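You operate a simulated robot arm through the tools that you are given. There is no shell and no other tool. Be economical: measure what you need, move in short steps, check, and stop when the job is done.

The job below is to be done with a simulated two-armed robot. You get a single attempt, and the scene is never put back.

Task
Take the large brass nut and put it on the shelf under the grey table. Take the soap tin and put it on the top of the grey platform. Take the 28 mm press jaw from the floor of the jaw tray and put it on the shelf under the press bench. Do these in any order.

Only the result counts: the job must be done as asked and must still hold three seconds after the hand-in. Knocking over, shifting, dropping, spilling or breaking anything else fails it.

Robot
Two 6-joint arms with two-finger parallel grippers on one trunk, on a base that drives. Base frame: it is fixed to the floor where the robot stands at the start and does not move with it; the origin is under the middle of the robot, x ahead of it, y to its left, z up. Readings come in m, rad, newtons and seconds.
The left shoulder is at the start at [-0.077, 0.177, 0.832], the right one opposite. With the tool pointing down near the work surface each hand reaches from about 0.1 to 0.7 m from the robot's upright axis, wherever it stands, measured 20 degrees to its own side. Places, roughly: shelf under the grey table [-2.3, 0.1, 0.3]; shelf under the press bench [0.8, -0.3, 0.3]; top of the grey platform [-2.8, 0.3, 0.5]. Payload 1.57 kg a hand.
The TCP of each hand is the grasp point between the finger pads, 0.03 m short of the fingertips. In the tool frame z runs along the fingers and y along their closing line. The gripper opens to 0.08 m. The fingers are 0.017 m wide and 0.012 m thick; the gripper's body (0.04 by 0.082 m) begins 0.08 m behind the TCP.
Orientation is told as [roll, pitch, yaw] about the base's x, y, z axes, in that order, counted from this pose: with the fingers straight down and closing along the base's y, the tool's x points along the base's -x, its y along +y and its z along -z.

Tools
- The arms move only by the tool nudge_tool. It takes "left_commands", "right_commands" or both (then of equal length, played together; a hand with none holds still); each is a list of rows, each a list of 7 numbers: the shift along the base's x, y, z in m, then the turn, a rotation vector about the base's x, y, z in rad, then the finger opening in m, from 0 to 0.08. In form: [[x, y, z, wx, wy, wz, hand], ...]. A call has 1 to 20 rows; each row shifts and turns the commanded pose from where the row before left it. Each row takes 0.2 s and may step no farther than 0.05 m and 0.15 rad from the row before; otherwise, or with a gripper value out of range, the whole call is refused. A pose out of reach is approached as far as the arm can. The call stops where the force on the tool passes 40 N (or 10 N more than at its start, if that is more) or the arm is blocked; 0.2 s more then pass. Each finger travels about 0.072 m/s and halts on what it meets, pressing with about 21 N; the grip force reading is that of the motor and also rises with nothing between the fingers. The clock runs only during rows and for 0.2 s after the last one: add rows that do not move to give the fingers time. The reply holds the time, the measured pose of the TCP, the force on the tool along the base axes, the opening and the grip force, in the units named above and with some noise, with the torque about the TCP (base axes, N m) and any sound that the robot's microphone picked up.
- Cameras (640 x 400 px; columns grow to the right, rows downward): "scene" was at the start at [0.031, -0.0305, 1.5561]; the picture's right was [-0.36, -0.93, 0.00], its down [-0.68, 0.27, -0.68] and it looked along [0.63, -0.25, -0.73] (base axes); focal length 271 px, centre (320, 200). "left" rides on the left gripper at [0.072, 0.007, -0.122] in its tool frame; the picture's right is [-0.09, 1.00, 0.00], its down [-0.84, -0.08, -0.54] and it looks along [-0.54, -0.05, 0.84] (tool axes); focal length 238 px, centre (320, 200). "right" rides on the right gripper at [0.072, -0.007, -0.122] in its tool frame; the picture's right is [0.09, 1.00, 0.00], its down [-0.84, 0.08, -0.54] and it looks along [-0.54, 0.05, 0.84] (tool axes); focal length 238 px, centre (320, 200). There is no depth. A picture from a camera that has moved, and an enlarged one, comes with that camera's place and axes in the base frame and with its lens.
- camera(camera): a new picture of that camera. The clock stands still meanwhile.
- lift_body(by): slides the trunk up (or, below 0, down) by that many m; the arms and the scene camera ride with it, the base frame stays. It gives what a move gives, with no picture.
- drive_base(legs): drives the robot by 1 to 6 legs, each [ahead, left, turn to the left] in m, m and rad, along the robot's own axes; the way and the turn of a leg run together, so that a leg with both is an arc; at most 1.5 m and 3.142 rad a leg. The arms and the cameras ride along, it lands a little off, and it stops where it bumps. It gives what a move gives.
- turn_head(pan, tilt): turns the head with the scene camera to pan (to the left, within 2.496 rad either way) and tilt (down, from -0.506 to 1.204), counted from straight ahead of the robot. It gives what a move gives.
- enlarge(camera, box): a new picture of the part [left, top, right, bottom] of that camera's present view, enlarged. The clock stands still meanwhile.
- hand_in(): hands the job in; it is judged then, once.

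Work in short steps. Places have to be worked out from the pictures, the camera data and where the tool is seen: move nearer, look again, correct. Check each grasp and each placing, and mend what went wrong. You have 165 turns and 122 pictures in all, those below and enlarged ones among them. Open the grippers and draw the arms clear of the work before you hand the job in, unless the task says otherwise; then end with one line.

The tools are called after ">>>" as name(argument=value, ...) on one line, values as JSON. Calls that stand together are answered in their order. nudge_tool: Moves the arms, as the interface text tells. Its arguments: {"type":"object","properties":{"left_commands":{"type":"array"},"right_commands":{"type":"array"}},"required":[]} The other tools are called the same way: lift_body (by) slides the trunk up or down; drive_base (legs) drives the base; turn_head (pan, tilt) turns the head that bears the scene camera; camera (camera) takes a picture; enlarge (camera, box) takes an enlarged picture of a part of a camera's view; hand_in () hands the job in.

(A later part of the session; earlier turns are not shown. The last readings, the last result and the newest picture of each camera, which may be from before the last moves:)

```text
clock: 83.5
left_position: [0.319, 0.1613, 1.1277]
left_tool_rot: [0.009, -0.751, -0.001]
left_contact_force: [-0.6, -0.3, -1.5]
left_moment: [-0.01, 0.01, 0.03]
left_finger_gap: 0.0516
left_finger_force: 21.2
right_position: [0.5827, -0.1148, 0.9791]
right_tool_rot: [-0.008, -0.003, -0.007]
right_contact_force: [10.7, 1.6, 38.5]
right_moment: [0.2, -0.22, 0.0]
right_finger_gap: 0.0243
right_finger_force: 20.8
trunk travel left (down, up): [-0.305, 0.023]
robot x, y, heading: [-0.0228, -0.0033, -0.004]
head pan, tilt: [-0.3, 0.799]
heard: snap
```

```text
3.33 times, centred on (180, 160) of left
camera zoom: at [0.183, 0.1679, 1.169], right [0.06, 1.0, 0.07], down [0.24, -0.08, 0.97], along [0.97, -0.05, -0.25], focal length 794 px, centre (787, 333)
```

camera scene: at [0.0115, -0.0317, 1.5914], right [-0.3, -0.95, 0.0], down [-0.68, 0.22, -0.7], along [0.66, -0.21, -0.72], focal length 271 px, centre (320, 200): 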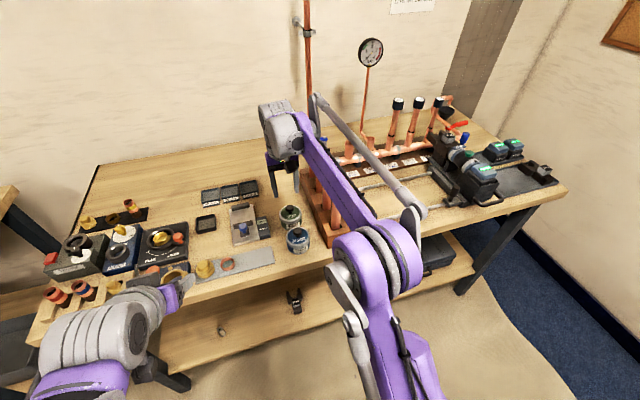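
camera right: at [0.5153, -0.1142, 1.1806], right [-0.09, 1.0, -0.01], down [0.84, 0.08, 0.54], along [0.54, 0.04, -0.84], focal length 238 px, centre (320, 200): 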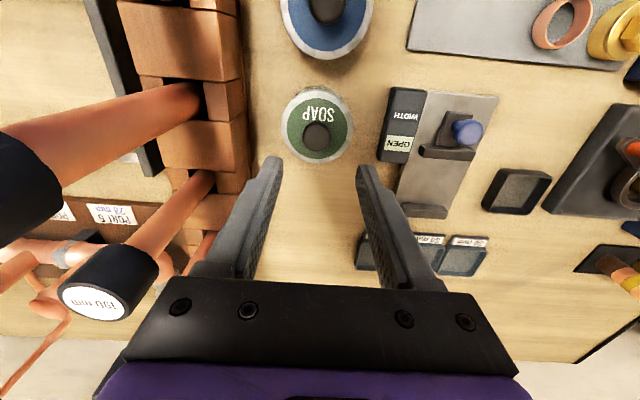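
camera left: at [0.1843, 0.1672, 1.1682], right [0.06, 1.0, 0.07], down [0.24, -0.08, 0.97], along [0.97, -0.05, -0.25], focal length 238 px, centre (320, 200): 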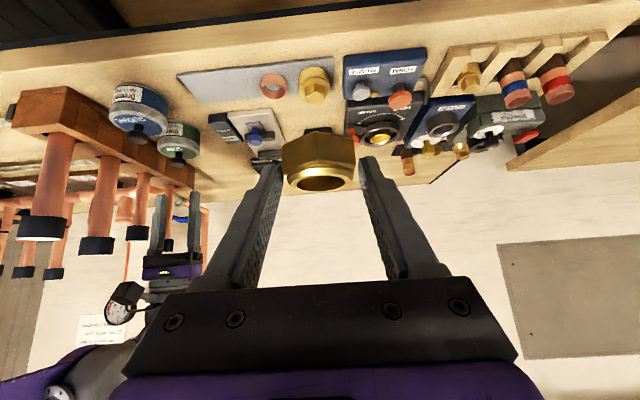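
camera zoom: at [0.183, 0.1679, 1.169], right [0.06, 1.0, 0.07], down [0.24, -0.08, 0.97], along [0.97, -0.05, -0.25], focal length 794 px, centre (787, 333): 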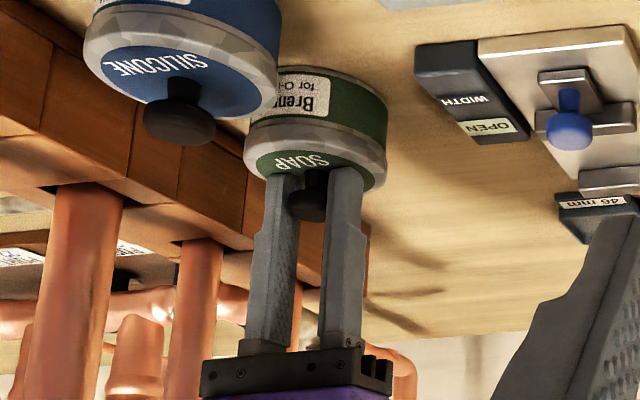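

A second snap: the lid is seated again. The knob is no safe handle, so I release it and look at the tin's profile to grip the body instead.

>>> nudge_tool(right_commands=[[0, 0, 0.002, 0, 0, 0, 0.01], [0, 0, 0, 0, 0, 0, 0.03], [0, 0, 0, 0, 0, 0, 0.05], [0, 0, 0, 0, 0, 0, 0.06], [0, 0, 0.03, 0, 0, 0, 0.08], [0, 0, 0.02, 0, 0, 0, 0.08], [0, 0, 0, 0, 0, 0, 0.08]])

>>> enlarge(camera="left", box=[140, 100, 220, 180])

>>> enlarge(camera="right", box=[220, 60, 420, 220])

>>> enlarge(camera="scene", box=[260, 190, 340, 250])

```text
clock: 85.1
left_position: [0.3199, 0.1616, 1.1276]
left_tool_rot: [0.008, -0.748, -0.004]
left_contact_force: [0.4, -0.4, -0.7]
left_moment: [-0.01, 0.05, -0.01]
left_finger_gap: 0.0515
left_finger_force: 21.2
right_position: [0.5842, -0.1123, 1.0285]
right_tool_rot: [-0.006, 0.002, -0.006]
right_contact_force: [-0.1, -0.1, -0.3]
right_moment: [0.03, -0.01, -0.01]
right_finger_gap: 0.08
right_finger_force: 0.1
trunk travel left (down, up): [-0.305, 0.023]
robot x, y, heading: [-0.0219, -0.003, -0.006]
head pan, tilt: [-0.3, 0.799]
```

```text
5.00 times, centred on (180, 140) of left
camera zoom: at [0.1846, 0.1673, 1.1681], right [0.06, 1.0, 0.07], down [0.24, -0.08, 0.97], along [0.97, -0.05, -0.25], focal length 1192 px, centre (1020, 500)
```

zoom: 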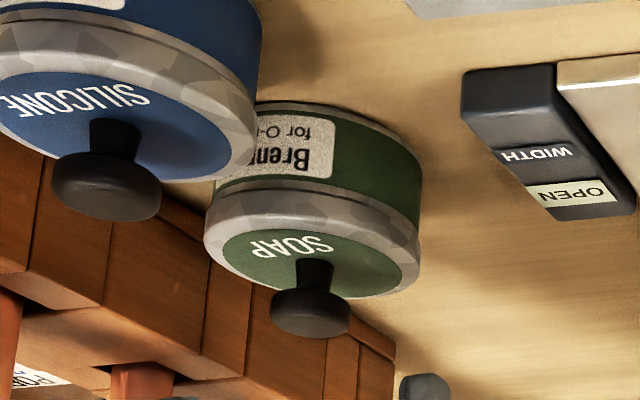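

```text
2.50 times, centred on (320, 140) of right
camera zoom: at [0.5122, -0.1178, 1.1514], right [-0.09, 1.0, -0.01], down [0.84, 0.08, 0.54], along [0.54, 0.04, -0.84], focal length 596 px, centre (320, 350)
```

zoom: 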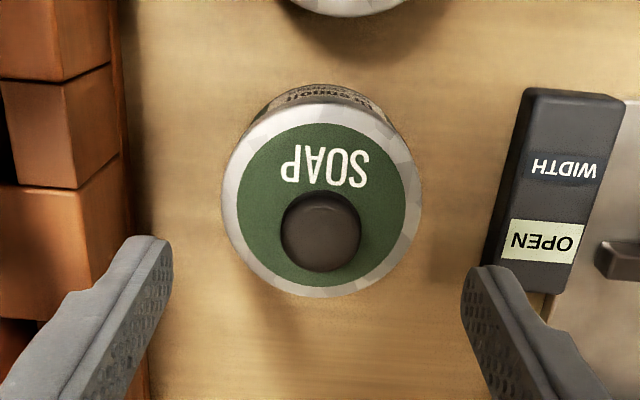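

```text
6.67 times, centred on (300, 220) of scene
camera zoom: at [0.0119, -0.0316, 1.5914], right [-0.3, -0.95, 0.0], down [-0.68, 0.22, -0.7], along [0.66, -0.21, -0.72], focal length 1806 px, centre (453, 67)
```

zoom: 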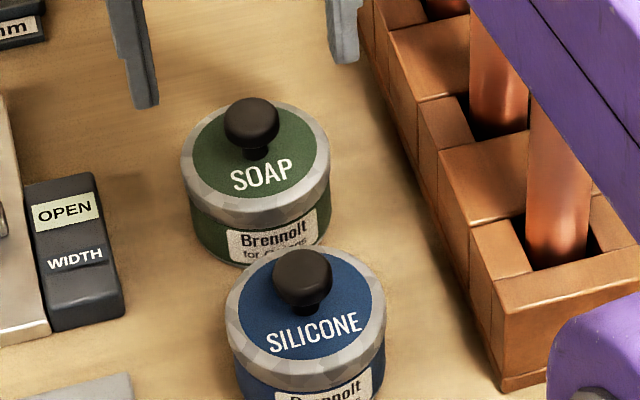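

The lid (~0.071 dia) overhangs the body slightly; centre ≈(0.582, -0.113). I try a vertical grip on the sides with full opening: first down to just above the lid to verify centring.

>>> nudge_tool(right_commands=[[-0.002, -0.001, -0.03, 0, 0, 0, 0.08], [0, 0, -0.02, 0, 0, 0, 0.08], [0, 0, 0, 0, 0, 0, 0.08]])

>>> enlarge(camera="right", box=[220, 60, 420, 220])

```text
clock: 85.9
left_position: [0.3198, 0.1606, 1.1263]
left_tool_rot: [0.008, -0.748, -0.004]
left_contact_force: [0.4, -1.1, -0.8]
left_moment: [0.0, 0.02, 0.01]
left_finger_gap: 0.0519
left_finger_force: 20.8
right_position: [0.5812, -0.1154, 0.977]
right_tool_rot: [-0.007, 0.0, -0.006]
right_contact_force: [-0.1, 0.7, -0.5]
right_moment: [0.03, 0.01, -0.03]
right_finger_gap: 0.0799
right_finger_force: 0.0
trunk travel left (down, up): [-0.305, 0.023]
robot x, y, heading: [-0.0196, -0.0014, -0.009]
head pan, tilt: [-0.3, 0.799]
```

```text
2.50 times, centred on (320, 140) of right
camera zoom: at [0.5101, -0.1193, 1.0997], right [-0.09, 1.0, -0.01], down [0.84, 0.08, 0.54], along [0.54, 0.04, -0.84], focal length 596 px, centre (320, 350)
```

zoom: 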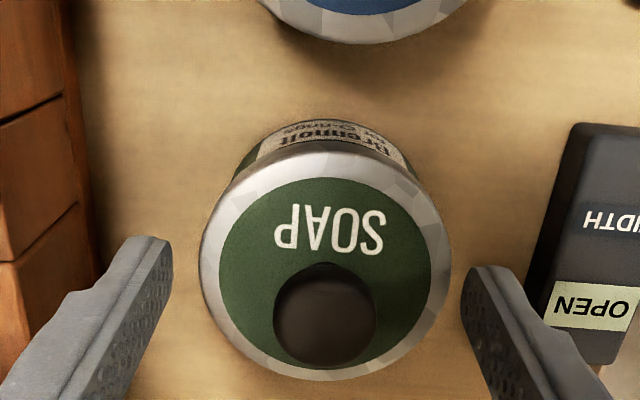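

Fingers clear the lid on both sides; I shift 2 mm left and descend to the sides of the body, then close.

>>> nudge_tool(right_commands=[[0.001, 0.0025, 0, 0, 0, 0, 0.08], [0, 0, -0.015, 0, 0, 0, 0.08], [0, 0, -0.014, 0, 0, 0, 0.08], [0, 0, 0, 0, 0, 0, 0.08]])

>>> nudge_tool(right_commands=[[0, 0, 0, 0, 0, 0, 0.075], [0, 0, 0, 0, 0, 0, 0.07], [0, 0, 0, 0, 0, 0, 0.066], [0, 0, 0, 0, 0, 0, 0.06], [0, 0, 0, 0, 0, 0, 0.05]])

>>> enlarge(camera="left", box=[140, 90, 230, 180])

```text
clock: 86.9
left_position: [0.3206, 0.1604, 1.1273]
left_tool_rot: [0.008, -0.751, -0.004]
left_contact_force: [-0.1, 0.1, -0.5]
left_moment: [0.01, 0.01, 0.01]
left_finger_gap: 0.0517
left_finger_force: 21.1
right_position: [0.5828, -0.1123, 0.9483]
right_tool_rot: [-0.008, -0.001, -0.007]
right_contact_force: [-0.6, -0.5, 0.0]
right_moment: [0.02, -0.02, 0.01]
right_finger_gap: 0.08
right_finger_force: 0.0
trunk travel left (down, up): [-0.305, 0.023]
robot x, y, heading: [-0.0196, -0.0091, -0.005]
head pan, tilt: [-0.3, 0.799]
```

```text
clock: 88.1
left_position: [0.3193, 0.1605, 1.1266]
left_tool_rot: [0.009, -0.749, -0.004]
left_contact_force: [0.3, 0.5, -0.5]
left_moment: [-0.01, 0.01, 0.01]
left_finger_gap: 0.0516
left_finger_force: 21.1
right_position: [0.5828, -0.112, 0.9493]
right_tool_rot: [-0.007, 0.0, -0.007]
right_contact_force: [-0.3, -0.9, 0.3]
right_moment: [-0.01, -0.02, -0.02]
right_finger_gap: 0.0738
right_finger_force: 21.3
trunk travel left (down, up): [-0.305, 0.023]
robot x, y, heading: [-0.0224, -0.0049, -0.013]
head pan, tilt: [-0.3, 0.799]
heard: snap
```

```text
4.44 times, centred on (185, 135) of left
camera zoom: at [0.1844, 0.1672, 1.1682], right [0.06, 1.0, 0.07], down [0.24, -0.08, 0.97], along [0.97, -0.05, -0.25], focal length 1059 px, centre (920, 489)
```

zoom: 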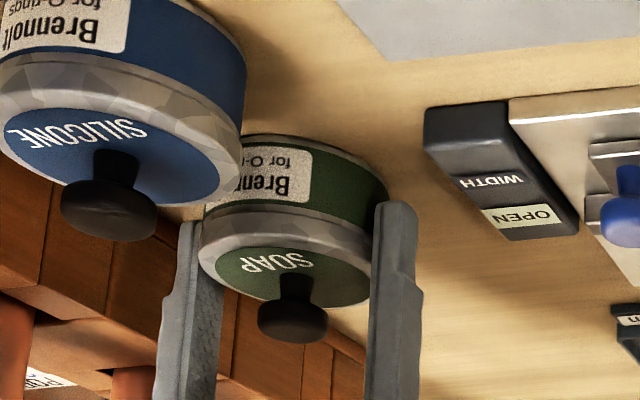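

Gap 0.0738 is the lid's diameter, and the lid snapped loose again: I must grip the body under the lid from a tilted direction, which needs more room from the silicone tin. I test whether the tin slides along when I drag it by the lid, 12 mm away from the silicone tin (+x).

>>> nudge_tool(right_commands=[[0.004, 0, 0, 0, 0, 0, 0.05], [0.004, 0, 0, 0, 0, 0, 0.05], [0.004, 0, 0, 0, 0, 0, 0.05], [0, 0, 0, 0, 0, 0, 0.05]])

>>> enlarge(camera="left", box=[140, 90, 230, 180])

>>> enlarge(camera="scene", box=[260, 190, 340, 250])

```text
clock: 89.1
left_position: [0.3185, 0.1611, 1.1266]
left_tool_rot: [0.007, -0.751, -0.003]
left_contact_force: [0.4, 0.1, -0.5]
left_moment: [0.01, 0.01, -0.03]
left_finger_gap: 0.0516
left_finger_force: 21.2
right_position: [0.5942, -0.1112, 0.9493]
right_tool_rot: [-0.006, 0.0, -0.006]
right_contact_force: [-3.0, 0.1, 4.1]
right_moment: [0.03, 0.01, 0.02]
right_finger_gap: 0.0741
right_finger_force: 20.7
trunk travel left (down, up): [-0.305, 0.023]
robot x, y, heading: [-0.0189, -0.0009, -0.013]
head pan, tilt: [-0.3, 0.799]
```

```text
4.44 times, centred on (185, 135) of left
camera zoom: at [0.1838, 0.1674, 1.1683], right [0.06, 1.0, 0.07], down [0.24, -0.08, 0.97], along [0.97, -0.05, -0.25], focal length 1059 px, centre (920, 489)
```

zoom: 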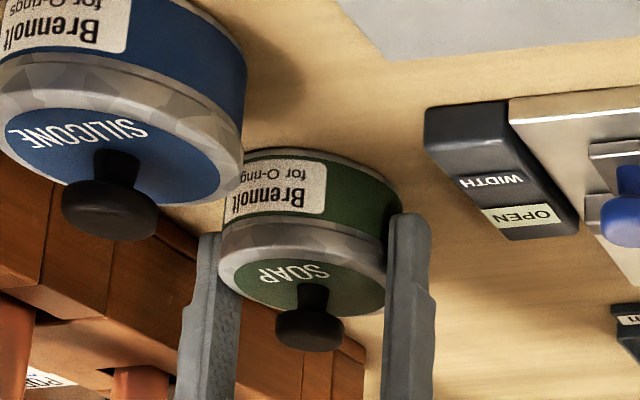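

```text
6.67 times, centred on (300, 220) of scene
camera zoom: at [0.0109, -0.0316, 1.5915], right [-0.3, -0.95, 0.0], down [-0.68, 0.22, -0.7], along [0.66, -0.21, -0.72], focal length 1806 px, centre (453, 67)
```

zoom: 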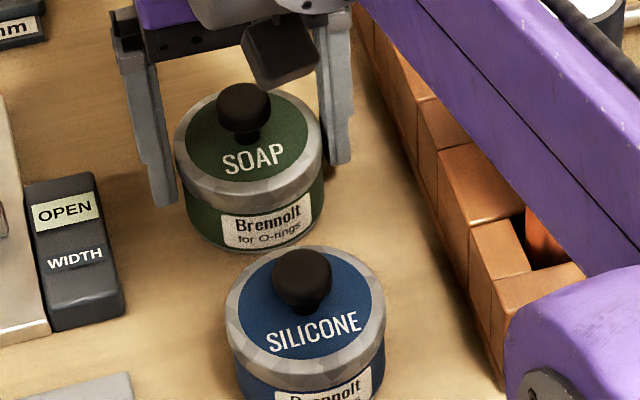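

The tin slides along as a whole. I test with a 4 mm lift whether the pads hold the body too.

>>> nudge_tool(right_commands=[[0, 0, 0.002, 0, 0, 0, 0.05], [0, 0, 0.003, 0, 0, 0, 0.05], [0, 0, 0, 0, 0, 0, 0.05]])

>>> enlarge(camera="left", box=[140, 90, 230, 180])

```text
clock: 89.9
left_position: [0.3196, 0.1607, 1.1275]
left_tool_rot: [0.01, -0.749, -0.004]
left_contact_force: [-0.7, -0.2, -0.8]
left_moment: [0.02, 0.04, -0.03]
left_finger_gap: 0.0515
left_finger_force: 21.4
right_position: [0.5946, -0.1116, 0.9535]
right_tool_rot: [-0.007, 0.0, -0.006]
right_contact_force: [-0.4, -0.3, -0.6]
right_moment: [0.0, -0.01, 0.0]
right_finger_gap: 0.074
right_finger_force: 20.7
trunk travel left (down, up): [-0.305, 0.023]
robot x, y, heading: [-0.0225, -0.0033, -0.012]
head pan, tilt: [-0.3, 0.799]
```

```text
4.44 times, centred on (185, 135) of left
camera zoom: at [0.1845, 0.1672, 1.1682], right [0.06, 1.0, 0.07], down [0.24, -0.08, 0.97], along [0.97, -0.05, -0.25], focal length 1059 px, centre (920, 489)
```

zoom: 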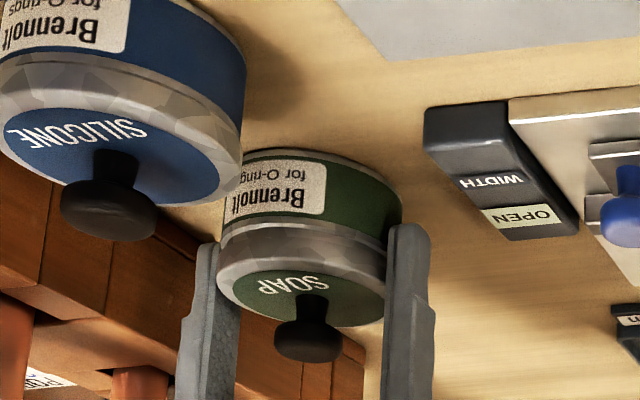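

Only the lid rises. I lower it back, drag the tin another ~55 mm back to open space, then press the lid to seat it.

>>> nudge_tool(right_commands=[[0, 0, -0.003, 0, 0, 0, 0.05], [0, 0, -0.002, 0, 0, 0, 0.05], [0.006, 0, 0, 0, 0, 0, 0.05], [0.006, 0, 0, 0, 0, 0, 0.05], [0.006, 0, 0, 0, 0, 0, 0.05], [0.006, 0, 0, 0, 0, 0, 0.05], [0.006, 0, 0, 0, 0, 0, 0.05], [0.006, 0, 0, 0, 0, 0, 0.05], [0.006, 0, 0, 0, 0, 0, 0.05], [0.006, 0, 0, 0, 0, 0, 0.05], [0.005, 0, 0, 0, 0, 0, 0.05], [0, 0, 0, 0, 0, 0, 0.05]])

>>> enlarge(camera="scene", box=[230, 150, 350, 250])

```text
clock: 92.5
left_position: [0.3208, 0.1604, 1.1279]
left_tool_rot: [0.009, -0.747, -0.003]
left_contact_force: [-0.5, 0.5, -1.5]
left_moment: [0.0, 0.03, -0.02]
left_finger_gap: 0.0517
left_finger_force: 20.9
right_position: [0.6477, -0.1118, 0.949]
right_tool_rot: [-0.006, -0.002, -0.007]
right_contact_force: [-0.7, 0.8, -0.4]
right_moment: [0.01, 0.0, -0.01]
right_finger_gap: 0.0739
right_finger_force: 20.6
trunk travel left (down, up): [-0.305, 0.023]
robot x, y, heading: [-0.0231, -0.0057, -0.009]
head pan, tilt: [-0.3, 0.799]
```

```text
4.00 times, centred on (290, 200) of scene
camera zoom: at [0.0115, -0.0317, 1.5914], right [-0.3, -0.95, 0.0], down [-0.68, 0.22, -0.7], along [0.66, -0.21, -0.72], focal length 1084 px, centre (440, 200)
```

zoom: 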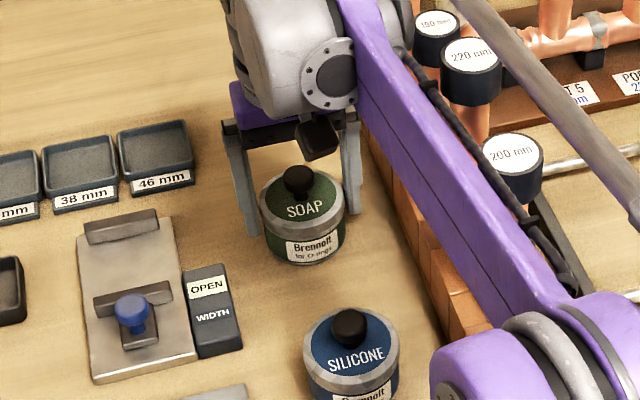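

Tin moved as a whole to x≈0.648. Now I press the lid down to snap it on, then open.

>>> nudge_tool(right_commands=[[0, 0, -0.003, 0, 0, 0, 0.05], [0, 0, -0.003, 0, 0, 0, 0.05], [0, 0, -0.003, 0, 0, 0, 0.05]])

```text
clock: 93.3
left_position: [0.3175, 0.1613, 1.1276]
left_tool_rot: [0.009, -0.751, -0.002]
left_contact_force: [0.4, -0.4, -1.2]
left_moment: [0.01, 0.0, 0.02]
left_finger_gap: 0.0517
left_finger_force: 20.7
right_position: [0.6473, -0.111, 0.9427]
right_tool_rot: [-0.006, -0.001, -0.007]
right_contact_force: [3.2, -0.8, 26.2]
right_moment: [-0.13, 0.03, 0.02]
right_finger_gap: 0.0739
right_finger_force: 21.0
trunk travel left (down, up): [-0.305, 0.023]
robot x, y, heading: [-0.022, -0.009, -0.005]
head pan, tilt: [-0.3, 0.799]
```

No snap yet. I open, rise, close the fingers and press on the knob from above.

>>> nudge_tool(right_commands=[[0, 0, 0.003, 0, 0, 0, 0.05], [0, 0, 0, 0, 0, 0, 0.08], [0, 0, 0, 0, 0, 0, 0.08], [0, 0, 0.04, 0, 0, 0, 0.08], [0, 0, 0.045, 0, 0, 0, 0.04], [0, 0, 0, 0, 0, 0, 0.0], [0, 0, 0, 0, 0, 0, 0.0], [0, 0, 0, 0, 0, 0, 0.0]])

>>> enlarge(camera="right", box=[220, 60, 420, 220])

>>> enlarge(camera="left", box=[140, 90, 260, 210])

```text
clock: 95.1
left_position: [0.3197, 0.1605, 1.1264]
left_tool_rot: [0.01, -0.75, -0.002]
left_contact_force: [-0.6, 0.4, -0.6]
left_moment: [0.02, 0.06, 0.02]
left_finger_gap: 0.0516
left_finger_force: 20.7
right_position: [0.6454, -0.1126, 1.0273]
right_tool_rot: [-0.007, 0.0, -0.006]
right_contact_force: [-0.3, -0.2, 0.2]
right_moment: [-0.01, -0.01, 0.0]
right_finger_gap: 0.0
right_finger_force: 21.2
trunk travel left (down, up): [-0.305, 0.023]
robot x, y, heading: [-0.0229, -0.005, -0.008]
head pan, tilt: [-0.3, 0.799]
```

```text
2.50 times, centred on (320, 140) of right
camera zoom: at [0.5742, -0.1168, 1.1491], right [-0.09, 1.0, -0.01], down [0.84, 0.08, 0.54], along [0.54, 0.04, -0.84], focal length 596 px, centre (320, 350)
```

zoom: 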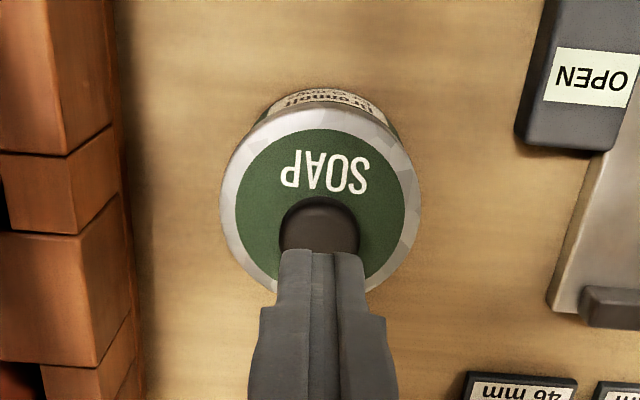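

```text
3.33 times, centred on (200, 150) of left
camera zoom: at [0.1844, 0.1672, 1.1682], right [0.06, 1.0, 0.07], down [0.24, -0.08, 0.97], along [0.97, -0.05, -0.25], focal length 794 px, centre (720, 367)
```

zoom: 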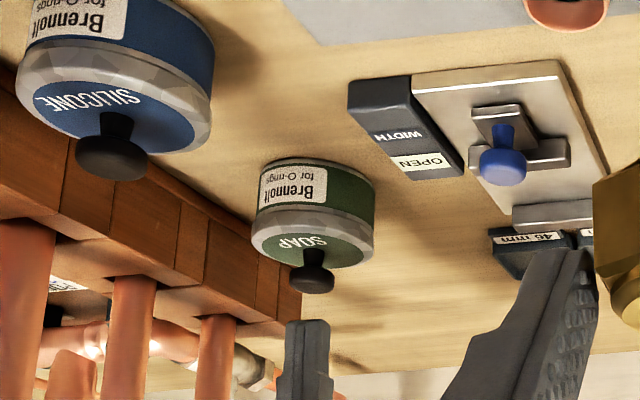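

Closed tips stand right above the knob. I press down in small steps.

>>> nudge_tool(right_commands=[[0, 0, -0.015, 0, 0, 0, 0], [0, 0, -0.004, 0, 0, 0, 0], [0, 0, -0.003, 0, 0, 0, 0], [0, 0, -0.003, 0, 0, 0, 0], [0, 0, -0.003, 0, 0, 0, 0], [0, 0, -0.003, 0, 0, 0, 0], [0, 0, -0.003, 0, 0, 0, 0], [0, 0, -0.003, 0, 0, 0, 0]])

```text
clock: 96.4
left_position: [0.3181, 0.1614, 1.1281]
left_tool_rot: [0.008, -0.751, -0.002]
left_contact_force: [-0.1, -0.4, -0.8]
left_moment: [0.01, 0.02, -0.01]
left_finger_gap: 0.0518
left_finger_force: 20.8
right_position: [0.6471, -0.112, 1.005]
right_tool_rot: [-0.006, -0.004, -0.004]
right_contact_force: [7.4, 2.4, 29.1]
right_moment: [0.1, -0.17, -0.03]
right_finger_gap: 0.0
right_finger_force: 21.2
trunk travel left (down, up): [-0.305, 0.023]
robot x, y, heading: [-0.0174, -0.0029, -0.008]
head pan, tilt: [-0.3, 0.799]
heard: snap
stopped in row 6 (right hand): the force on the tool passed its limit at 46 N (the readings are from after the stop); the commanded pose is now the measured one
```

Snap – the lid is seated (knob top ≈0.975). I now raise the right hand, move the left (with the nut) further aside, and pitch the right tool to ~55° with yaw -0.5 to grip the body under the lid.

>>> nudge_tool(right_commands=[[0, 0, 0.045, 0, 0, 0, 0], [0, 0, 0.045, 0, 0, 0, 0.02], [-0.03, 0.01, 0.02, 0, -0.15, 0, 0.04], [-0.03, 0.01, 0.02, 0, -0.15, 0, 0.06], [-0.03, 0.01, 0, 0, -0.15, 0, 0.08], [-0.03, 0.01, 0, 0, -0.15, 0, 0.08], [-0.02, 0.01, 0, 0, -0.15, 0, 0.08], [0, 0, 0, 0, -0.15, 0, 0.08], [0, 0, 0, 0, -0.06, 0, 0.08], [0, 0, 0, 0, 0, -0.13, 0.08], [0, 0, 0, 0, 0, -0.13, 0.08], [0, 0, 0, 0, 0, -0.12, 0.08], [0, 0, 0, 0, 0, -0.12, 0.08], [0, 0, 0, 0, 0, 0, 0.08]], left_commands=[[-0.01, 0.03, 0, 0, 0, 0, 0.03], [-0.01, 0.03, 0, 0, 0, 0, 0.03], [-0.01, 0.03, 0, 0, 0, 0, 0.03], [-0.01, 0.03, 0, 0, 0, 0, 0.03], [-0.01, 0.03, 0, 0, 0, 0, 0.03], [-0.01, 0.02, 0, 0, 0, 0, 0.03], [0, 0, 0, 0, 0, 0, 0.03], [0, 0, 0, 0, 0, 0, 0.03], [0, 0, 0, 0, 0, 0, 0.03], [0, 0, 0, 0, 0, 0, 0.03], [0, 0, 0, 0, 0, 0, 0.03], [0, 0, 0, 0, 0, 0, 0.03], [0, 0, 0, 0, 0, 0, 0.03], [0, 0, 0, 0, 0, 0, 0.03]])

>>> camera(camera="right")

>>> camera(camera="scene")

```text
clock: 99.4
left_position: [0.2635, 0.3206, 1.1256]
left_tool_rot: [0.007, -0.75, -0.032]
left_contact_force: [1.0, -0.1, -1.4]
left_moment: [-0.02, 0.01, 0.0]
left_finger_gap: 0.0516
left_finger_force: 21.2
right_position: [0.7154, -0.0126, 1.1543]
right_tool_rot: [0.004, -0.964, -0.513]
right_contact_force: [0.7, -0.6, 0.4]
right_moment: [0.04, 0.0, 0.01]
right_finger_gap: 0.0799
right_finger_force: 0.1
right hand out of reach, approached as far as the arm can: row 2, 4, 5, 6, 7, 8, 9
trunk travel left (down, up): [-0.305, 0.023]
robot x, y, heading: [-0.0228, -0.0076, -0.007]
head pan, tilt: [-0.3, 0.799]
```

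```text
44 pictures are left
camera right: at [0.5886, 0.0514, 1.1654], right [0.44, 0.89, -0.07], down [0.07, 0.05, 1.0], along [0.9, -0.44, -0.04], focal length 238 px, centre (320, 200)
```

right: 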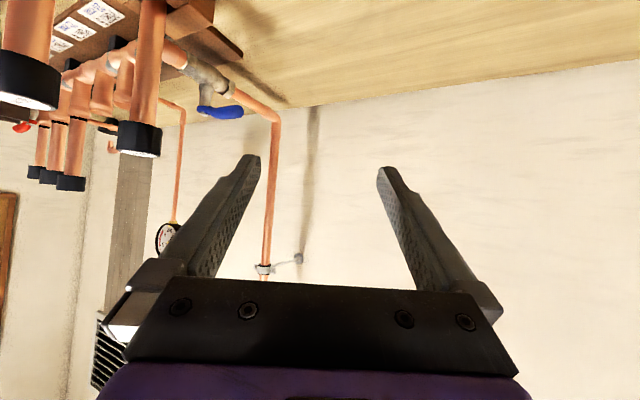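

```text
43 pictures are left
camera scene: at [0.0117, -0.032, 1.5914], right [-0.3, -0.95, 0.0], down [-0.68, 0.22, -0.7], along [0.66, -0.21, -0.72], focal length 271 px, centre (320, 200)
```

scene: 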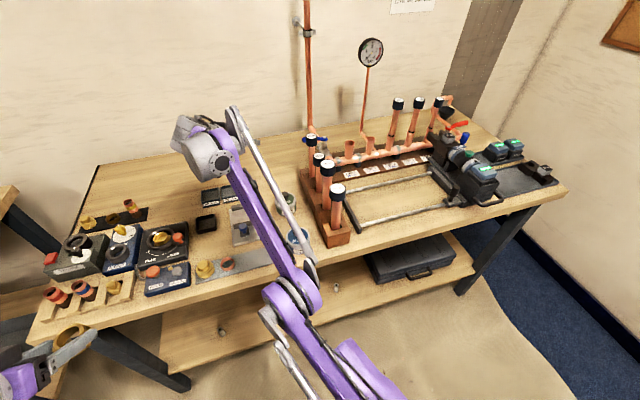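

The hand ended farther out (0.715, -0.013, 1.154) after a reach limit, tilted as wanted. I move it back in small steps toward the stand-off.

>>> nudge_tool(right_commands=[[-0.03, -0.01, 0, 0, 0, 0, 0.08], [-0.03, -0.01, 0, 0, 0, 0, 0.08], [-0.03, -0.01, 0, 0, 0, 0, 0.08], [0, 0, 0, 0, 0, 0, 0.08]])

```text
clock: 100.4
left_position: [0.2639, 0.3204, 1.125]
left_tool_rot: [0.004, -0.75, -0.032]
left_contact_force: [0.1, -0.6, -1.6]
left_moment: [0.03, 0.03, -0.01]
left_finger_gap: 0.0518
left_finger_force: 21.0
right_position: [0.665, -0.0252, 1.1575]
right_tool_rot: [0.002, -0.961, -0.51]
right_contact_force: [-0.2, -0.1, -0.1]
right_moment: [0.0, 0.02, 0.02]
right_finger_gap: 0.0801
right_finger_force: 0.1
right hand out of reach, approached as far as the arm can: row 2, 3
trunk travel left (down, up): [-0.305, 0.023]
robot x, y, heading: [-0.0207, -0.0065, -0.008]
head pan, tilt: [-0.3, 0.799]
```

The tilted pose has an inner reach limit, so I back the base 0.2 m to work at longer reach.

>>> drive_base(legs=[[-0.2, 0, 0]])

>>> nudge_tool(right_commands=[[0.01, -0.005, -0.03, 0, 0, 0, 0.08], [0.01, -0.005, -0.03, 0, 0, 0, 0.08], [0.01, -0.005, -0.03, 0, 0, 0, 0.08], [0.01, -0.005, -0.02, 0, 0, 0, 0.08], [0, 0, 0, 0, 0, 0, 0.08]])

>>> camera(camera="right")

```text
clock: 102.0
left_position: [0.0631, 0.323, 1.1266]
left_tool_rot: [0.003, -0.748, -0.026]
left_contact_force: [0.5, -0.4, -0.3]
left_moment: [0.02, -0.02, -0.03]
left_finger_gap: 0.0516
left_finger_force: 21.1
right_position: [0.4655, -0.0207, 1.1574]
right_tool_rot: [0.001, -0.959, -0.507]
right_contact_force: [0.8, 0.0, 0.8]
right_moment: [-0.03, 0.01, 0.02]
right_finger_gap: 0.0799
right_finger_force: 0.1
trunk travel left (down, up): [-0.305, 0.023]
robot x, y, heading: [-0.2223, -0.005, -0.01]
head pan, tilt: [-0.3, 0.799]
```

```text
clock: 103.2
left_position: [0.062, 0.3227, 1.1264]
left_tool_rot: [0.005, -0.752, -0.025]
left_contact_force: [-0.4, -0.3, -1.2]
left_moment: [-0.01, 0.01, -0.02]
left_finger_gap: 0.0514
left_finger_force: 20.9
right_position: [0.545, -0.0276, 1.0906]
right_tool_rot: [0.0, -0.959, -0.507]
right_contact_force: [0.3, 0.0, -0.9]
right_moment: [0.01, -0.01, 0.0]
right_finger_gap: 0.0804
right_finger_force: 0.2
right hand out of reach, approached as far as the arm can: row 1, 2, 3, 4
trunk travel left (down, up): [-0.305, 0.023]
robot x, y, heading: [-0.2236, -0.0052, -0.004]
head pan, tilt: [-0.3, 0.799]
```

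```text
42 pictures are left
camera right: at [0.4185, 0.0354, 1.102], right [0.44, 0.9, -0.08], down [0.07, 0.05, 1.0], along [0.9, -0.44, -0.04], focal length 238 px, centre (320, 200)
```

right: 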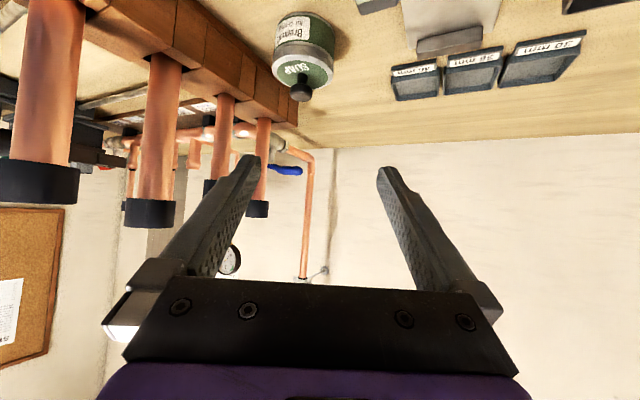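

Lowering runs into a wrist limit since the shoulder is high. I back off further, lower the trunk by 0.2 m and raise the right hand relative to it.

>>> drive_base(legs=[[-0.25, 0, 0]])

>>> lift_body(by=-0.2)

>>> nudge_tool(right_commands=[[-0.01, 0, 0.035, 0, 0, 0, 0.08], [-0.01, 0, 0.035, 0, 0, 0, 0.08], [-0.01, 0, 0.035, 0, 0, 0, 0.08], [-0.01, 0, 0.03, 0, 0, 0, 0.08], [-0.01, 0, 0, 0, 0, 0, 0.08], [0, 0, 0, 0, 0, 0, 0.08]])

```text
clock: 105.0
left_position: [-0.1885, 0.3232, 1.1272]
left_tool_rot: [0.003, -0.749, -0.032]
left_contact_force: [0.5, 1.1, -0.5]
left_moment: [0.03, -0.02, 0.0]
left_finger_gap: 0.0515
left_finger_force: 21.2
right_position: [0.2924, -0.029, 1.0911]
right_tool_rot: [0.0, -0.959, -0.509]
right_contact_force: [0.3, -0.3, -0.7]
right_moment: [-0.02, 0.0, 0.03]
right_finger_gap: 0.0798
right_finger_force: 0.0
trunk travel left (down, up): [-0.305, 0.023]
robot x, y, heading: [-0.4727, -0.0049, -0.013]
head pan, tilt: [-0.3, 0.799]
```

```text
clock: 107.2
left_position: [-0.1895, 0.324, 0.9272]
left_tool_rot: [0.004, -0.75, -0.033]
left_contact_force: [0.2, 0.7, -1.2]
left_moment: [-0.02, -0.01, 0.02]
left_finger_gap: 0.0516
left_finger_force: 21.3
right_position: [0.2904, -0.0296, 0.891]
right_tool_rot: [0.002, -0.959, -0.511]
right_contact_force: [-0.4, 0.7, 0.7]
right_moment: [-0.02, -0.03, 0.02]
right_finger_gap: 0.08
right_finger_force: 0.1
trunk travel left (down, up): [-0.105, 0.223]
robot x, y, heading: [-0.4753, -0.0069, -0.008]
head pan, tilt: [-0.3, 0.799]
```

```text
clock: 108.6
left_position: [-0.1886, 0.3234, 0.927]
left_tool_rot: [0.005, -0.748, -0.032]
left_contact_force: [0.6, 0.2, -1.2]
left_moment: [0.02, 0.02, 0.0]
left_finger_gap: 0.0515
left_finger_force: 21.2
right_position: [0.2259, -0.0355, 1.0062]
right_tool_rot: [0.0, -0.961, -0.51]
right_contact_force: [-0.3, -0.7, -0.2]
right_moment: [0.03, 0.03, 0.0]
right_finger_gap: 0.08
right_finger_force: 0.1
right hand out of reach, approached as far as the arm can: row 1, 3, 4
trunk travel left (down, up): [-0.105, 0.223]
robot x, y, heading: [-0.4754, -0.004, -0.006]
head pan, tilt: [-0.3, 0.799]
```

I test reach in free air here: lower to z≈0.94 and step back along the tool axis.

>>> nudge_tool(right_commands=[[0, 0, -0.03, 0, 0, 0, 0.08], [0, 0, -0.03, 0, 0, 0, 0.08], [0, 0, 0, 0, 0, 0, 0.08]])

>>> nudge_tool(right_commands=[[-0.022, 0.012, 0.017, 0, 0, 0, 0.08], [-0.022, 0.012, 0.017, 0, 0, 0, 0.08], [-0.022, 0.012, 0.017, 0, 0, 0, 0.08], [0, 0, 0, 0, 0, 0, 0.08]])

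```text
clock: 109.4
left_position: [-0.1901, 0.3225, 0.9262]
left_tool_rot: [0.002, -0.748, -0.032]
left_contact_force: [0.4, 0.3, -1.2]
left_moment: [-0.02, 0.0, 0.0]
left_finger_gap: 0.0519
left_finger_force: 21.2
right_position: [0.2267, -0.0356, 0.9461]
right_tool_rot: [0.0, -0.961, -0.509]
right_contact_force: [0.8, 0.1, -0.2]
right_moment: [-0.01, 0.01, 0.01]
right_finger_gap: 0.0799
right_finger_force: 0.1
trunk travel left (down, up): [-0.105, 0.223]
robot x, y, heading: [-0.476, -0.0038, -0.01]
head pan, tilt: [-0.3, 0.799]
```

```text
clock: 110.4
left_position: [-0.1891, 0.3214, 0.9267]
left_tool_rot: [0.005, -0.75, -0.033]
left_contact_force: [0.9, 0.4, -0.8]
left_moment: [-0.01, 0.0, 0.02]
left_finger_gap: 0.0516
left_finger_force: 20.4
right_position: [0.1783, 0.0078, 1.0013]
right_tool_rot: [-0.002, -0.958, -0.51]
right_contact_force: [-0.6, -0.3, 0.2]
right_moment: [0.02, 0.01, 0.0]
right_finger_gap: 0.0801
right_finger_force: 0.1
right hand out of reach, approached as far as the arm can: row 2, 3
trunk travel left (down, up): [-0.105, 0.223]
robot x, y, heading: [-0.4726, -0.0019, -0.007]
head pan, tilt: [-0.3, 0.799]
```

Higher-above-shoulder allows closer poses, so I lower the trunk the last 0.1 m and raise the hand by the same.

>>> lift_body(by=-0.1)

>>> nudge_tool(right_commands=[[0, 0, 0.04, 0, 0, 0, 0.08], [-0.005, -0.01, 0.04, 0, 0, 0, 0.08], [-0.01, -0.01, 0.04, 0, 0, 0, 0.08], [-0.01, -0.01, 0, 0, 0, 0, 0.08], [-0.01, -0.015, 0, 0, 0, 0, 0.08], [0, 0, 0, 0, 0, 0, 0.08]])

>>> turn_head(pan=-0.3, tilt=0.5)

>>> camera(camera="scene")

```text
clock: 111.7
left_position: [-0.1677, 0.3069, 0.8306]
left_tool_rot: [-0.022, -0.75, -0.093]
left_contact_force: [-0.3, 0.0, -0.9]
left_moment: [0.02, 0.01, -0.01]
left_finger_gap: 0.0517
left_finger_force: 20.8
right_position: [0.1976, 0.0095, 0.8844]
right_tool_rot: [-0.02, -0.938, -0.495]
right_contact_force: [0.7, 0.2, -0.4]
right_moment: [0.0, 0.0, -0.01]
right_finger_gap: 0.0799
right_finger_force: 0.1
trunk travel left (down, up): [-0.005, 0.323]
robot x, y, heading: [-0.4737, 0.0008, -0.011]
head pan, tilt: [-0.3, 0.799]
```

```text
clock: 113.1
left_position: [-0.1701, 0.3069, 0.829]
left_tool_rot: [-0.022, -0.749, -0.094]
left_contact_force: [-0.7, 0.1, -1.7]
left_moment: [0.0, 0.01, 0.01]
left_finger_gap: 0.0514
left_finger_force: 20.6
right_position: [0.1669, -0.0318, 0.994]
right_tool_rot: [-0.025, -0.934, -0.495]
right_contact_force: [0.0, 0.4, 0.9]
right_moment: [0.02, 0.03, -0.03]
right_finger_gap: 0.0801
right_finger_force: 0.1
right hand out of reach, approached as far as the arm can: row 2, 3, 4, 5
trunk travel left (down, up): [-0.005, 0.323]
robot x, y, heading: [-0.4721, -0.0041, -0.007]
head pan, tilt: [-0.3, 0.799]
```

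```text
clock: 113.9
left_position: [-0.1703, 0.3062, 0.8293]
left_tool_rot: [-0.022, -0.751, -0.093]
left_contact_force: [0.7, 0.0, -0.8]
left_moment: [-0.02, 0.03, 0.02]
left_finger_gap: 0.0519
left_finger_force: 20.7
right_position: [0.167, -0.0327, 0.9935]
right_tool_rot: [-0.023, -0.932, -0.496]
right_contact_force: [-0.9, 0.3, -0.3]
right_moment: [-0.01, 0.01, -0.01]
right_finger_gap: 0.0799
right_finger_force: 0.0
trunk travel left (down, up): [-0.005, 0.323]
robot x, y, heading: [-0.4702, -0.0002, -0.011]
head pan, tilt: [-0.3, 0.499]
```

```text
41 pictures are left
camera scene: at [-0.3799, -0.0321, 1.3094], right [-0.3, -0.95, 0.0], down [-0.46, 0.15, -0.88], along [0.84, -0.27, -0.48], focal length 271 px, centre (320, 200)
```

scene: 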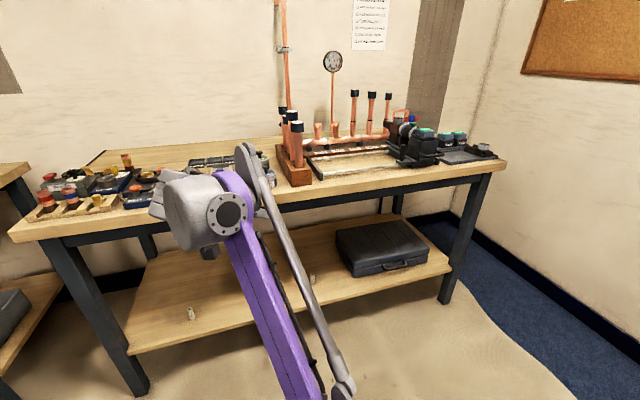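

Pose is nearly as needed. I drive forward ~0.385 m so that the hand arrives at the stand-off line for the tin.

>>> drive_base(legs=[[0.2, 0, 0], [0.185, 0, 0]])

>>> camera(camera="right")

>>> camera(camera="scene")

```text
clock: 116.6
left_position: [0.2132, 0.3009, 0.8274]
left_tool_rot: [-0.022, -0.75, -0.095]
left_contact_force: [0.8, -0.1, 0.0]
left_moment: [-0.01, -0.02, 0.0]
left_finger_gap: 0.0518
left_finger_force: 20.7
right_position: [0.5507, -0.0361, 0.9941]
right_tool_rot: [-0.025, -0.934, -0.496]
right_contact_force: [0.5, 0.9, -0.3]
right_moment: [0.0, -0.01, -0.05]
right_finger_gap: 0.0801
right_finger_force: 0.1
trunk travel left (down, up): [-0.005, 0.323]
robot x, y, heading: [-0.0897, -0.0062, -0.011]
head pan, tilt: [-0.3, 0.499]
```

```text
40 pictures are left
camera right: at [0.4248, 0.0278, 1.0088], right [0.44, 0.89, -0.09], down [0.1, 0.05, 0.99], along [0.89, -0.45, -0.07], focal length 238 px, centre (320, 200)
```

right: 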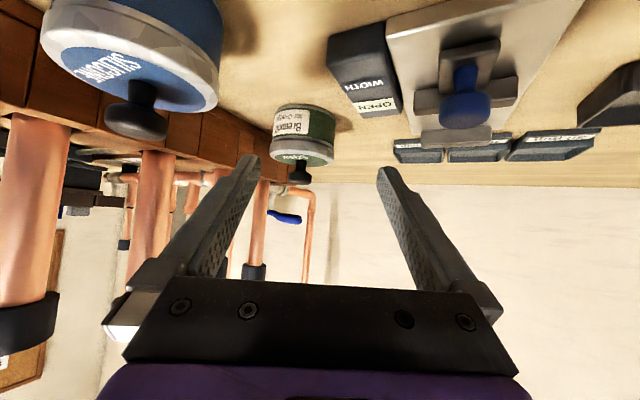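

```text
39 pictures are left
camera scene: at [0.0046, -0.0361, 1.3094], right [-0.31, -0.95, 0.0], down [-0.46, 0.15, -0.88], along [0.84, -0.27, -0.48], focal length 271 px, centre (320, 200)
```

scene: 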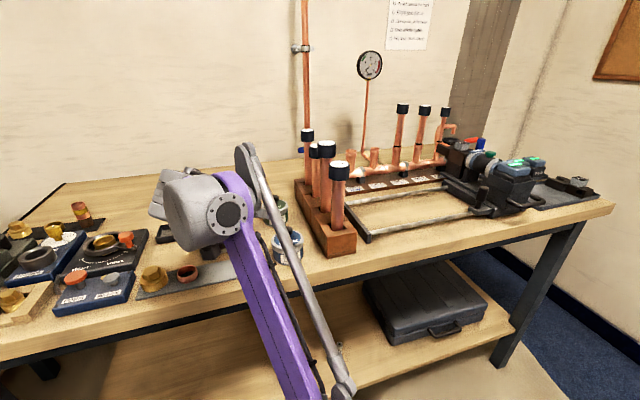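

The forearm would come too close to the bench edge this way. Better: turn the whole robot so the right arm approaches straight along the wanted direction with the trunk up (like the nut grasp). I back off, raise the trunk and undo the tool's yaw.

>>> drive_base(legs=[[-0.4, 0, 0]])

>>> lift_body(by=0.3)

>>> nudge_tool(right_commands=[[0, -0.02, 0, 0, 0, 0.13, 0.08], [0, -0.03, 0, 0, 0, 0.13, 0.08], [0, -0.03, 0, 0, 0, 0.13, 0.08], [0, -0.03, 0, 0, 0, 0.1, 0.08], [0, 0, -0.04, 0, 0, 0, 0.08], [0, 0, -0.04, 0, 0, 0, 0.08], [0, 0, -0.04, 0, 0, 0, 0.08], [0, 0, -0.04, 0, 0, 0, 0.08], [0, 0, 0, 0, 0, 0, 0.08]])

```text
clock: 119.1
left_position: [-0.1902, 0.3034, 0.828]
left_tool_rot: [-0.025, -0.751, -0.091]
left_contact_force: [0.2, 0.0, -1.5]
left_moment: [-0.02, -0.02, 0.02]
left_finger_gap: 0.0515
left_finger_force: 21.0
right_position: [0.1494, -0.0291, 0.9943]
right_tool_rot: [-0.023, -0.937, -0.49]
right_contact_force: [0.0, -0.2, -0.3]
right_moment: [-0.02, 0.0, 0.03]
right_finger_gap: 0.0799
right_finger_force: 0.0
trunk travel left (down, up): [-0.005, 0.323]
robot x, y, heading: [-0.4885, -0.0019, -0.011]
head pan, tilt: [-0.3, 0.499]
```

```text
clock: 122.1
left_position: [-0.1898, 0.3046, 1.1287]
left_tool_rot: [-0.025, -0.75, -0.091]
left_contact_force: [0.6, 0.9, -1.5]
left_moment: [-0.03, 0.03, 0.01]
left_finger_gap: 0.0519
left_finger_force: 21.3
right_position: [0.1537, -0.0301, 1.3113]
right_tool_rot: [-0.009, -0.949, -0.505]
right_contact_force: [0.2, 0.9, 0.4]
right_moment: [-0.01, 0.01, 0.01]
right_finger_gap: 0.08
right_finger_force: 0.1
trunk travel left (down, up): [-0.305, 0.023]
robot x, y, heading: [-0.4921, -0.0036, -0.004]
head pan, tilt: [-0.3, 0.499]
```

```text
clock: 124.1
left_position: [-0.1882, 0.3043, 1.1282]
left_tool_rot: [-0.025, -0.751, -0.091]
left_contact_force: [-0.5, 0.2, -0.5]
left_moment: [-0.03, 0.04, 0.03]
left_finger_gap: 0.0519
left_finger_force: 20.7
right_position: [0.2607, -0.1183, 1.2091]
right_tool_rot: [-0.008, -0.949, -0.014]
right_contact_force: [0.4, 0.8, -0.3]
right_moment: [0.0, -0.02, 0.0]
right_finger_gap: 0.0799
right_finger_force: 0.0
right hand out of reach, approached as far as the arm can: row 1, 2, 3, 4, 5, 6, 7, 8
trunk travel left (down, up): [-0.305, 0.023]
robot x, y, heading: [-0.4903, -0.0024, -0.005]
head pan, tilt: [-0.3, 0.499]
```

The arm sits at a wrist boundary (pitching high up is the problem). I return to a vertical tool near the body, then pitch while descending, as done for the jaw.

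>>> nudge_tool(right_commands=[[0, 0, 0, 0, 0.15, 0, 0.08], [0, 0, 0, 0, 0.15, 0, 0.08], [0, 0, 0, 0, 0.15, 0, 0.08], [0, 0, 0, 0, 0.15, 0, 0.08], [-0.03, 0, 0, 0, 0.15, 0, 0.08], [-0.03, 0, 0, 0, 0.15, 0, 0.08], [-0.04, 0, 0, 0, 0.05, 0, 0.08], [-0.04, -0.01, 0, 0, 0, 0, 0.08], [-0.04, -0.01, 0, 0, 0, 0, 0.08], [-0.04, -0.02, 0, 0, 0, 0, 0.08], [-0.04, -0.02, 0, 0, 0, 0, 0.08], [-0.04, -0.02, 0, 0, 0, 0, 0.08], [0, 0, 0, 0, 0, 0, 0.08]])

>>> nudge_tool(right_commands=[[0.01, 0, -0.04, 0, -0.15, 0, 0.08], [0.01, 0, -0.04, 0, -0.15, 0, 0.08], [0.01, 0, -0.04, 0, -0.15, 0, 0.08], [0.01, 0, -0.04, 0, -0.15, 0, 0.08], [0.01, 0, -0.04, 0, -0.15, 0, 0.08], [0, 0, -0.02, 0, -0.1, 0, 0.08], [0, 0, 0, 0, -0.05, 0, 0.08], [0, 0, 0, 0, -0.05, 0, 0.08], [0, 0, 0, 0, 0, 0, 0.08]])

```text
clock: 126.9
left_position: [-0.1887, 0.304, 1.1286]
left_tool_rot: [-0.024, -0.75, -0.09]
left_contact_force: [-0.2, -0.2, -0.8]
left_moment: [0.01, 0.01, -0.02]
left_finger_gap: 0.0516
left_finger_force: 20.7
right_position: [0.0518, -0.2008, 1.2161]
right_tool_rot: [-0.02, 0.0, -0.007]
right_contact_force: [-0.4, 0.0, -1.2]
right_moment: [0.0, -0.03, 0.0]
right_finger_gap: 0.0803
right_finger_force: 0.1
right hand out of reach, approached as far as the arm can: row 2, 3, 4, 5, 6, 8, 9, 10, 11, 12
trunk travel left (down, up): [-0.305, 0.023]
robot x, y, heading: [-0.4936, -0.0034, -0.003]
head pan, tilt: [-0.3, 0.499]
```

```text
clock: 128.9
left_position: [-0.1896, 0.3043, 1.1281]
left_tool_rot: [-0.026, -0.749, -0.091]
left_contact_force: [0.4, 0.8, -0.8]
left_moment: [-0.01, 0.05, 0.01]
left_finger_gap: 0.0519
left_finger_force: 21.2
right_position: [0.2701, -0.2047, 1.1499]
right_tool_rot: [-0.009, -0.948, -0.016]
right_contact_force: [0.2, 0.6, -0.7]
right_moment: [0.0, 0.06, -0.03]
right_finger_gap: 0.0798
right_finger_force: 0.0
right hand out of reach, approached as far as the arm can: row 1, 2, 3, 4, 5, 6, 7, 8
trunk travel left (down, up): [-0.305, 0.023]
robot x, y, heading: [-0.4916, -0.0037, -0.003]
head pan, tilt: [-0.3, 0.499]
```

The arm seems caught in an awkward branch. I bring the hand outward (y≈-0.4) and vertical, then test moving back to the original kind of pose.

>>> nudge_tool(right_commands=[[0, -0.03, 0, 0, 0.15, 0, 0.08], [0, -0.03, 0, 0, 0.15, 0, 0.08], [0, -0.03, 0, 0, 0.15, 0, 0.08], [0, -0.03, 0, 0, 0.15, 0, 0.08], [0, -0.03, 0, 0, 0.15, 0, 0.08], [0, -0.03, 0, 0, 0.15, 0, 0.08], [0, -0.03, 0, 0, 0.05, 0, 0.08], [0, 0, 0, 0, 0, 0, 0.08]])

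>>> nudge_tool(right_commands=[[-0.04, 0, 0, 0, 0, 0, 0.08], [-0.04, 0, 0, 0, 0, 0, 0.08], [-0.04, 0, 0, 0, 0, 0, 0.08], [-0.04, 0, 0, 0, 0, 0, 0.08], [0, 0, 0, 0, 0, 0, 0.08]])

>>> turn_head(pan=-0.5, tilt=0.8)

>>> camera(camera="scene")

```text
clock: 130.7
left_position: [-0.1886, 0.3041, 1.1272]
left_tool_rot: [-0.025, -0.751, -0.091]
left_contact_force: [0.5, -0.6, -0.9]
left_moment: [-0.03, 0.04, -0.03]
left_finger_gap: 0.0517
left_finger_force: 20.7
right_position: [0.1407, -0.3467, 1.0819]
right_tool_rot: [-0.02, -0.033, -0.006]
right_contact_force: [-0.5, 0.2, -0.4]
right_moment: [-0.02, 0.01, -0.05]
right_finger_gap: 0.0799
right_finger_force: 0.1
right hand out of reach, approached as far as the arm can: row 3, 4, 5, 6, 7
trunk travel left (down, up): [-0.305, 0.023]
robot x, y, heading: [-0.4911, -0.0025, -0.006]
head pan, tilt: [-0.3, 0.499]
```

```text
clock: 131.9
left_position: [-0.1894, 0.304, 1.1274]
left_tool_rot: [-0.026, -0.752, -0.091]
left_contact_force: [0.0, 0.7, -0.9]
left_moment: [-0.01, 0.03, -0.02]
left_finger_gap: 0.0516
left_finger_force: 20.8
right_position: [0.0621, -0.3626, 1.0856]
right_tool_rot: [-0.022, 0.001, -0.009]
right_contact_force: [-0.3, 0.6, 0.5]
right_moment: [0.01, 0.01, 0.01]
right_finger_gap: 0.0798
right_finger_force: 0.1
right hand out of reach, approached as far as the arm can: row 2, 3, 4
trunk travel left (down, up): [-0.305, 0.023]
robot x, y, heading: [-0.4921, -0.0056, -0.003]
head pan, tilt: [-0.3, 0.499]
```

```text
clock: 132.7
left_position: [-0.1887, 0.3039, 1.1284]
left_tool_rot: [-0.024, -0.749, -0.09]
left_contact_force: [-1.7, 1.0, -1.8]
left_moment: [0.0, 0.01, 0.02]
left_finger_gap: 0.0517
left_finger_force: 20.7
right_position: [0.0633, -0.3624, 1.0852]
right_tool_rot: [-0.021, 0.0, -0.009]
right_contact_force: [0.1, -0.3, 0.3]
right_moment: [0.03, 0.0, 0.03]
right_finger_gap: 0.0802
right_finger_force: 0.0
trunk travel left (down, up): [-0.305, 0.023]
robot x, y, heading: [-0.4905, -0.0056, -0.002]
head pan, tilt: [-0.499, 0.799]
```

```text
38 pictures are left
camera scene: at [-0.4643, -0.0438, 1.5915], right [-0.48, -0.88, 0.0], down [-0.63, 0.35, -0.7], along [0.61, -0.34, -0.72], focal length 271 px, centre (320, 200)
```

scene: 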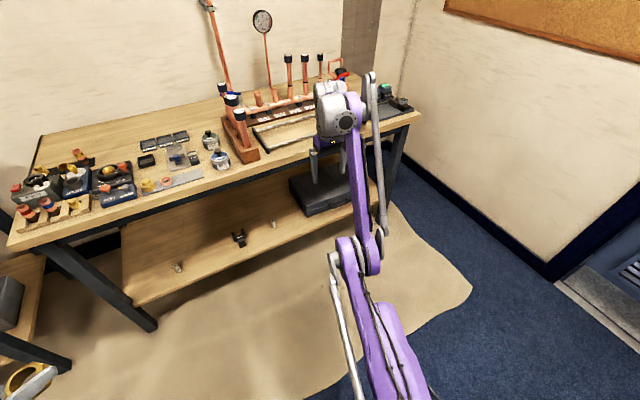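

The forearm is near-vertical here, so the wrist limit binds. I move up and back together toward the relative pose from the start (0.355, -0.346, 1.245 ahead of the robot), which was in range.

>>> nudge_tool(right_commands=[[0, 0, 0.04, 0, 0, 0, 0.08], [0, 0, 0.04, 0, 0, 0, 0.08], [-0.02, 0, 0.04, 0, 0, 0, 0.08], [-0.03, 0, 0.03, 0, 0, 0, 0.08], [-0.03, 0, 0.01, 0, 0, 0, 0.08], [-0.03, 0, 0, 0, 0, 0, 0.08], [-0.03, 0, 0, 0, 0, 0, 0.08], [-0.03, 0, 0, 0, 0, 0, 0.08], [0, 0, 0, 0, 0, 0, 0.08]])

```text
clock: 134.7
left_position: [-0.1885, 0.3048, 1.1275]
left_tool_rot: [-0.027, -0.75, -0.091]
left_contact_force: [-0.6, 0.2, -0.8]
left_moment: [-0.01, 0.01, -0.01]
left_finger_gap: 0.0515
left_finger_force: 21.1
right_position: [-0.046, -0.3863, 1.2976]
right_tool_rot: [-0.019, -0.001, -0.007]
right_contact_force: [-0.2, -0.6, 0.3]
right_moment: [-0.02, -0.02, 0.0]
right_finger_gap: 0.0802
right_finger_force: 0.1
right hand out of reach, approached as far as the arm can: row 5, 6, 7, 8
trunk travel left (down, up): [-0.305, 0.023]
robot x, y, heading: [-0.4873, -0.0029, -0.005]
head pan, tilt: [-0.499, 0.799]
```

I look closely at the arm's present shape to compare with the start.

>>> camera(camera="scene")

```text
37 pictures are left
camera scene: at [-0.4639, -0.0438, 1.5914], right [-0.48, -0.88, 0.0], down [-0.63, 0.35, -0.7], along [0.61, -0.34, -0.72], focal length 271 px, centre (320, 200)
```

scene: 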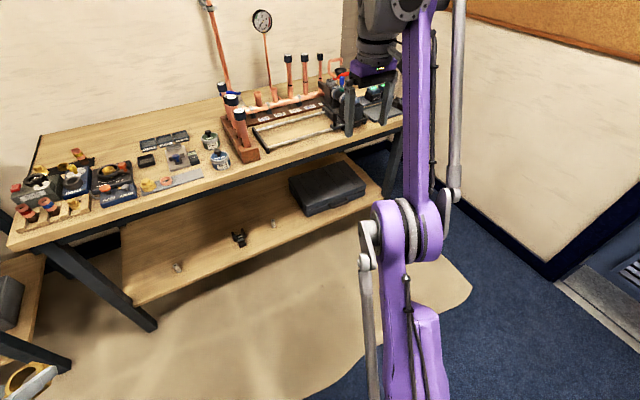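

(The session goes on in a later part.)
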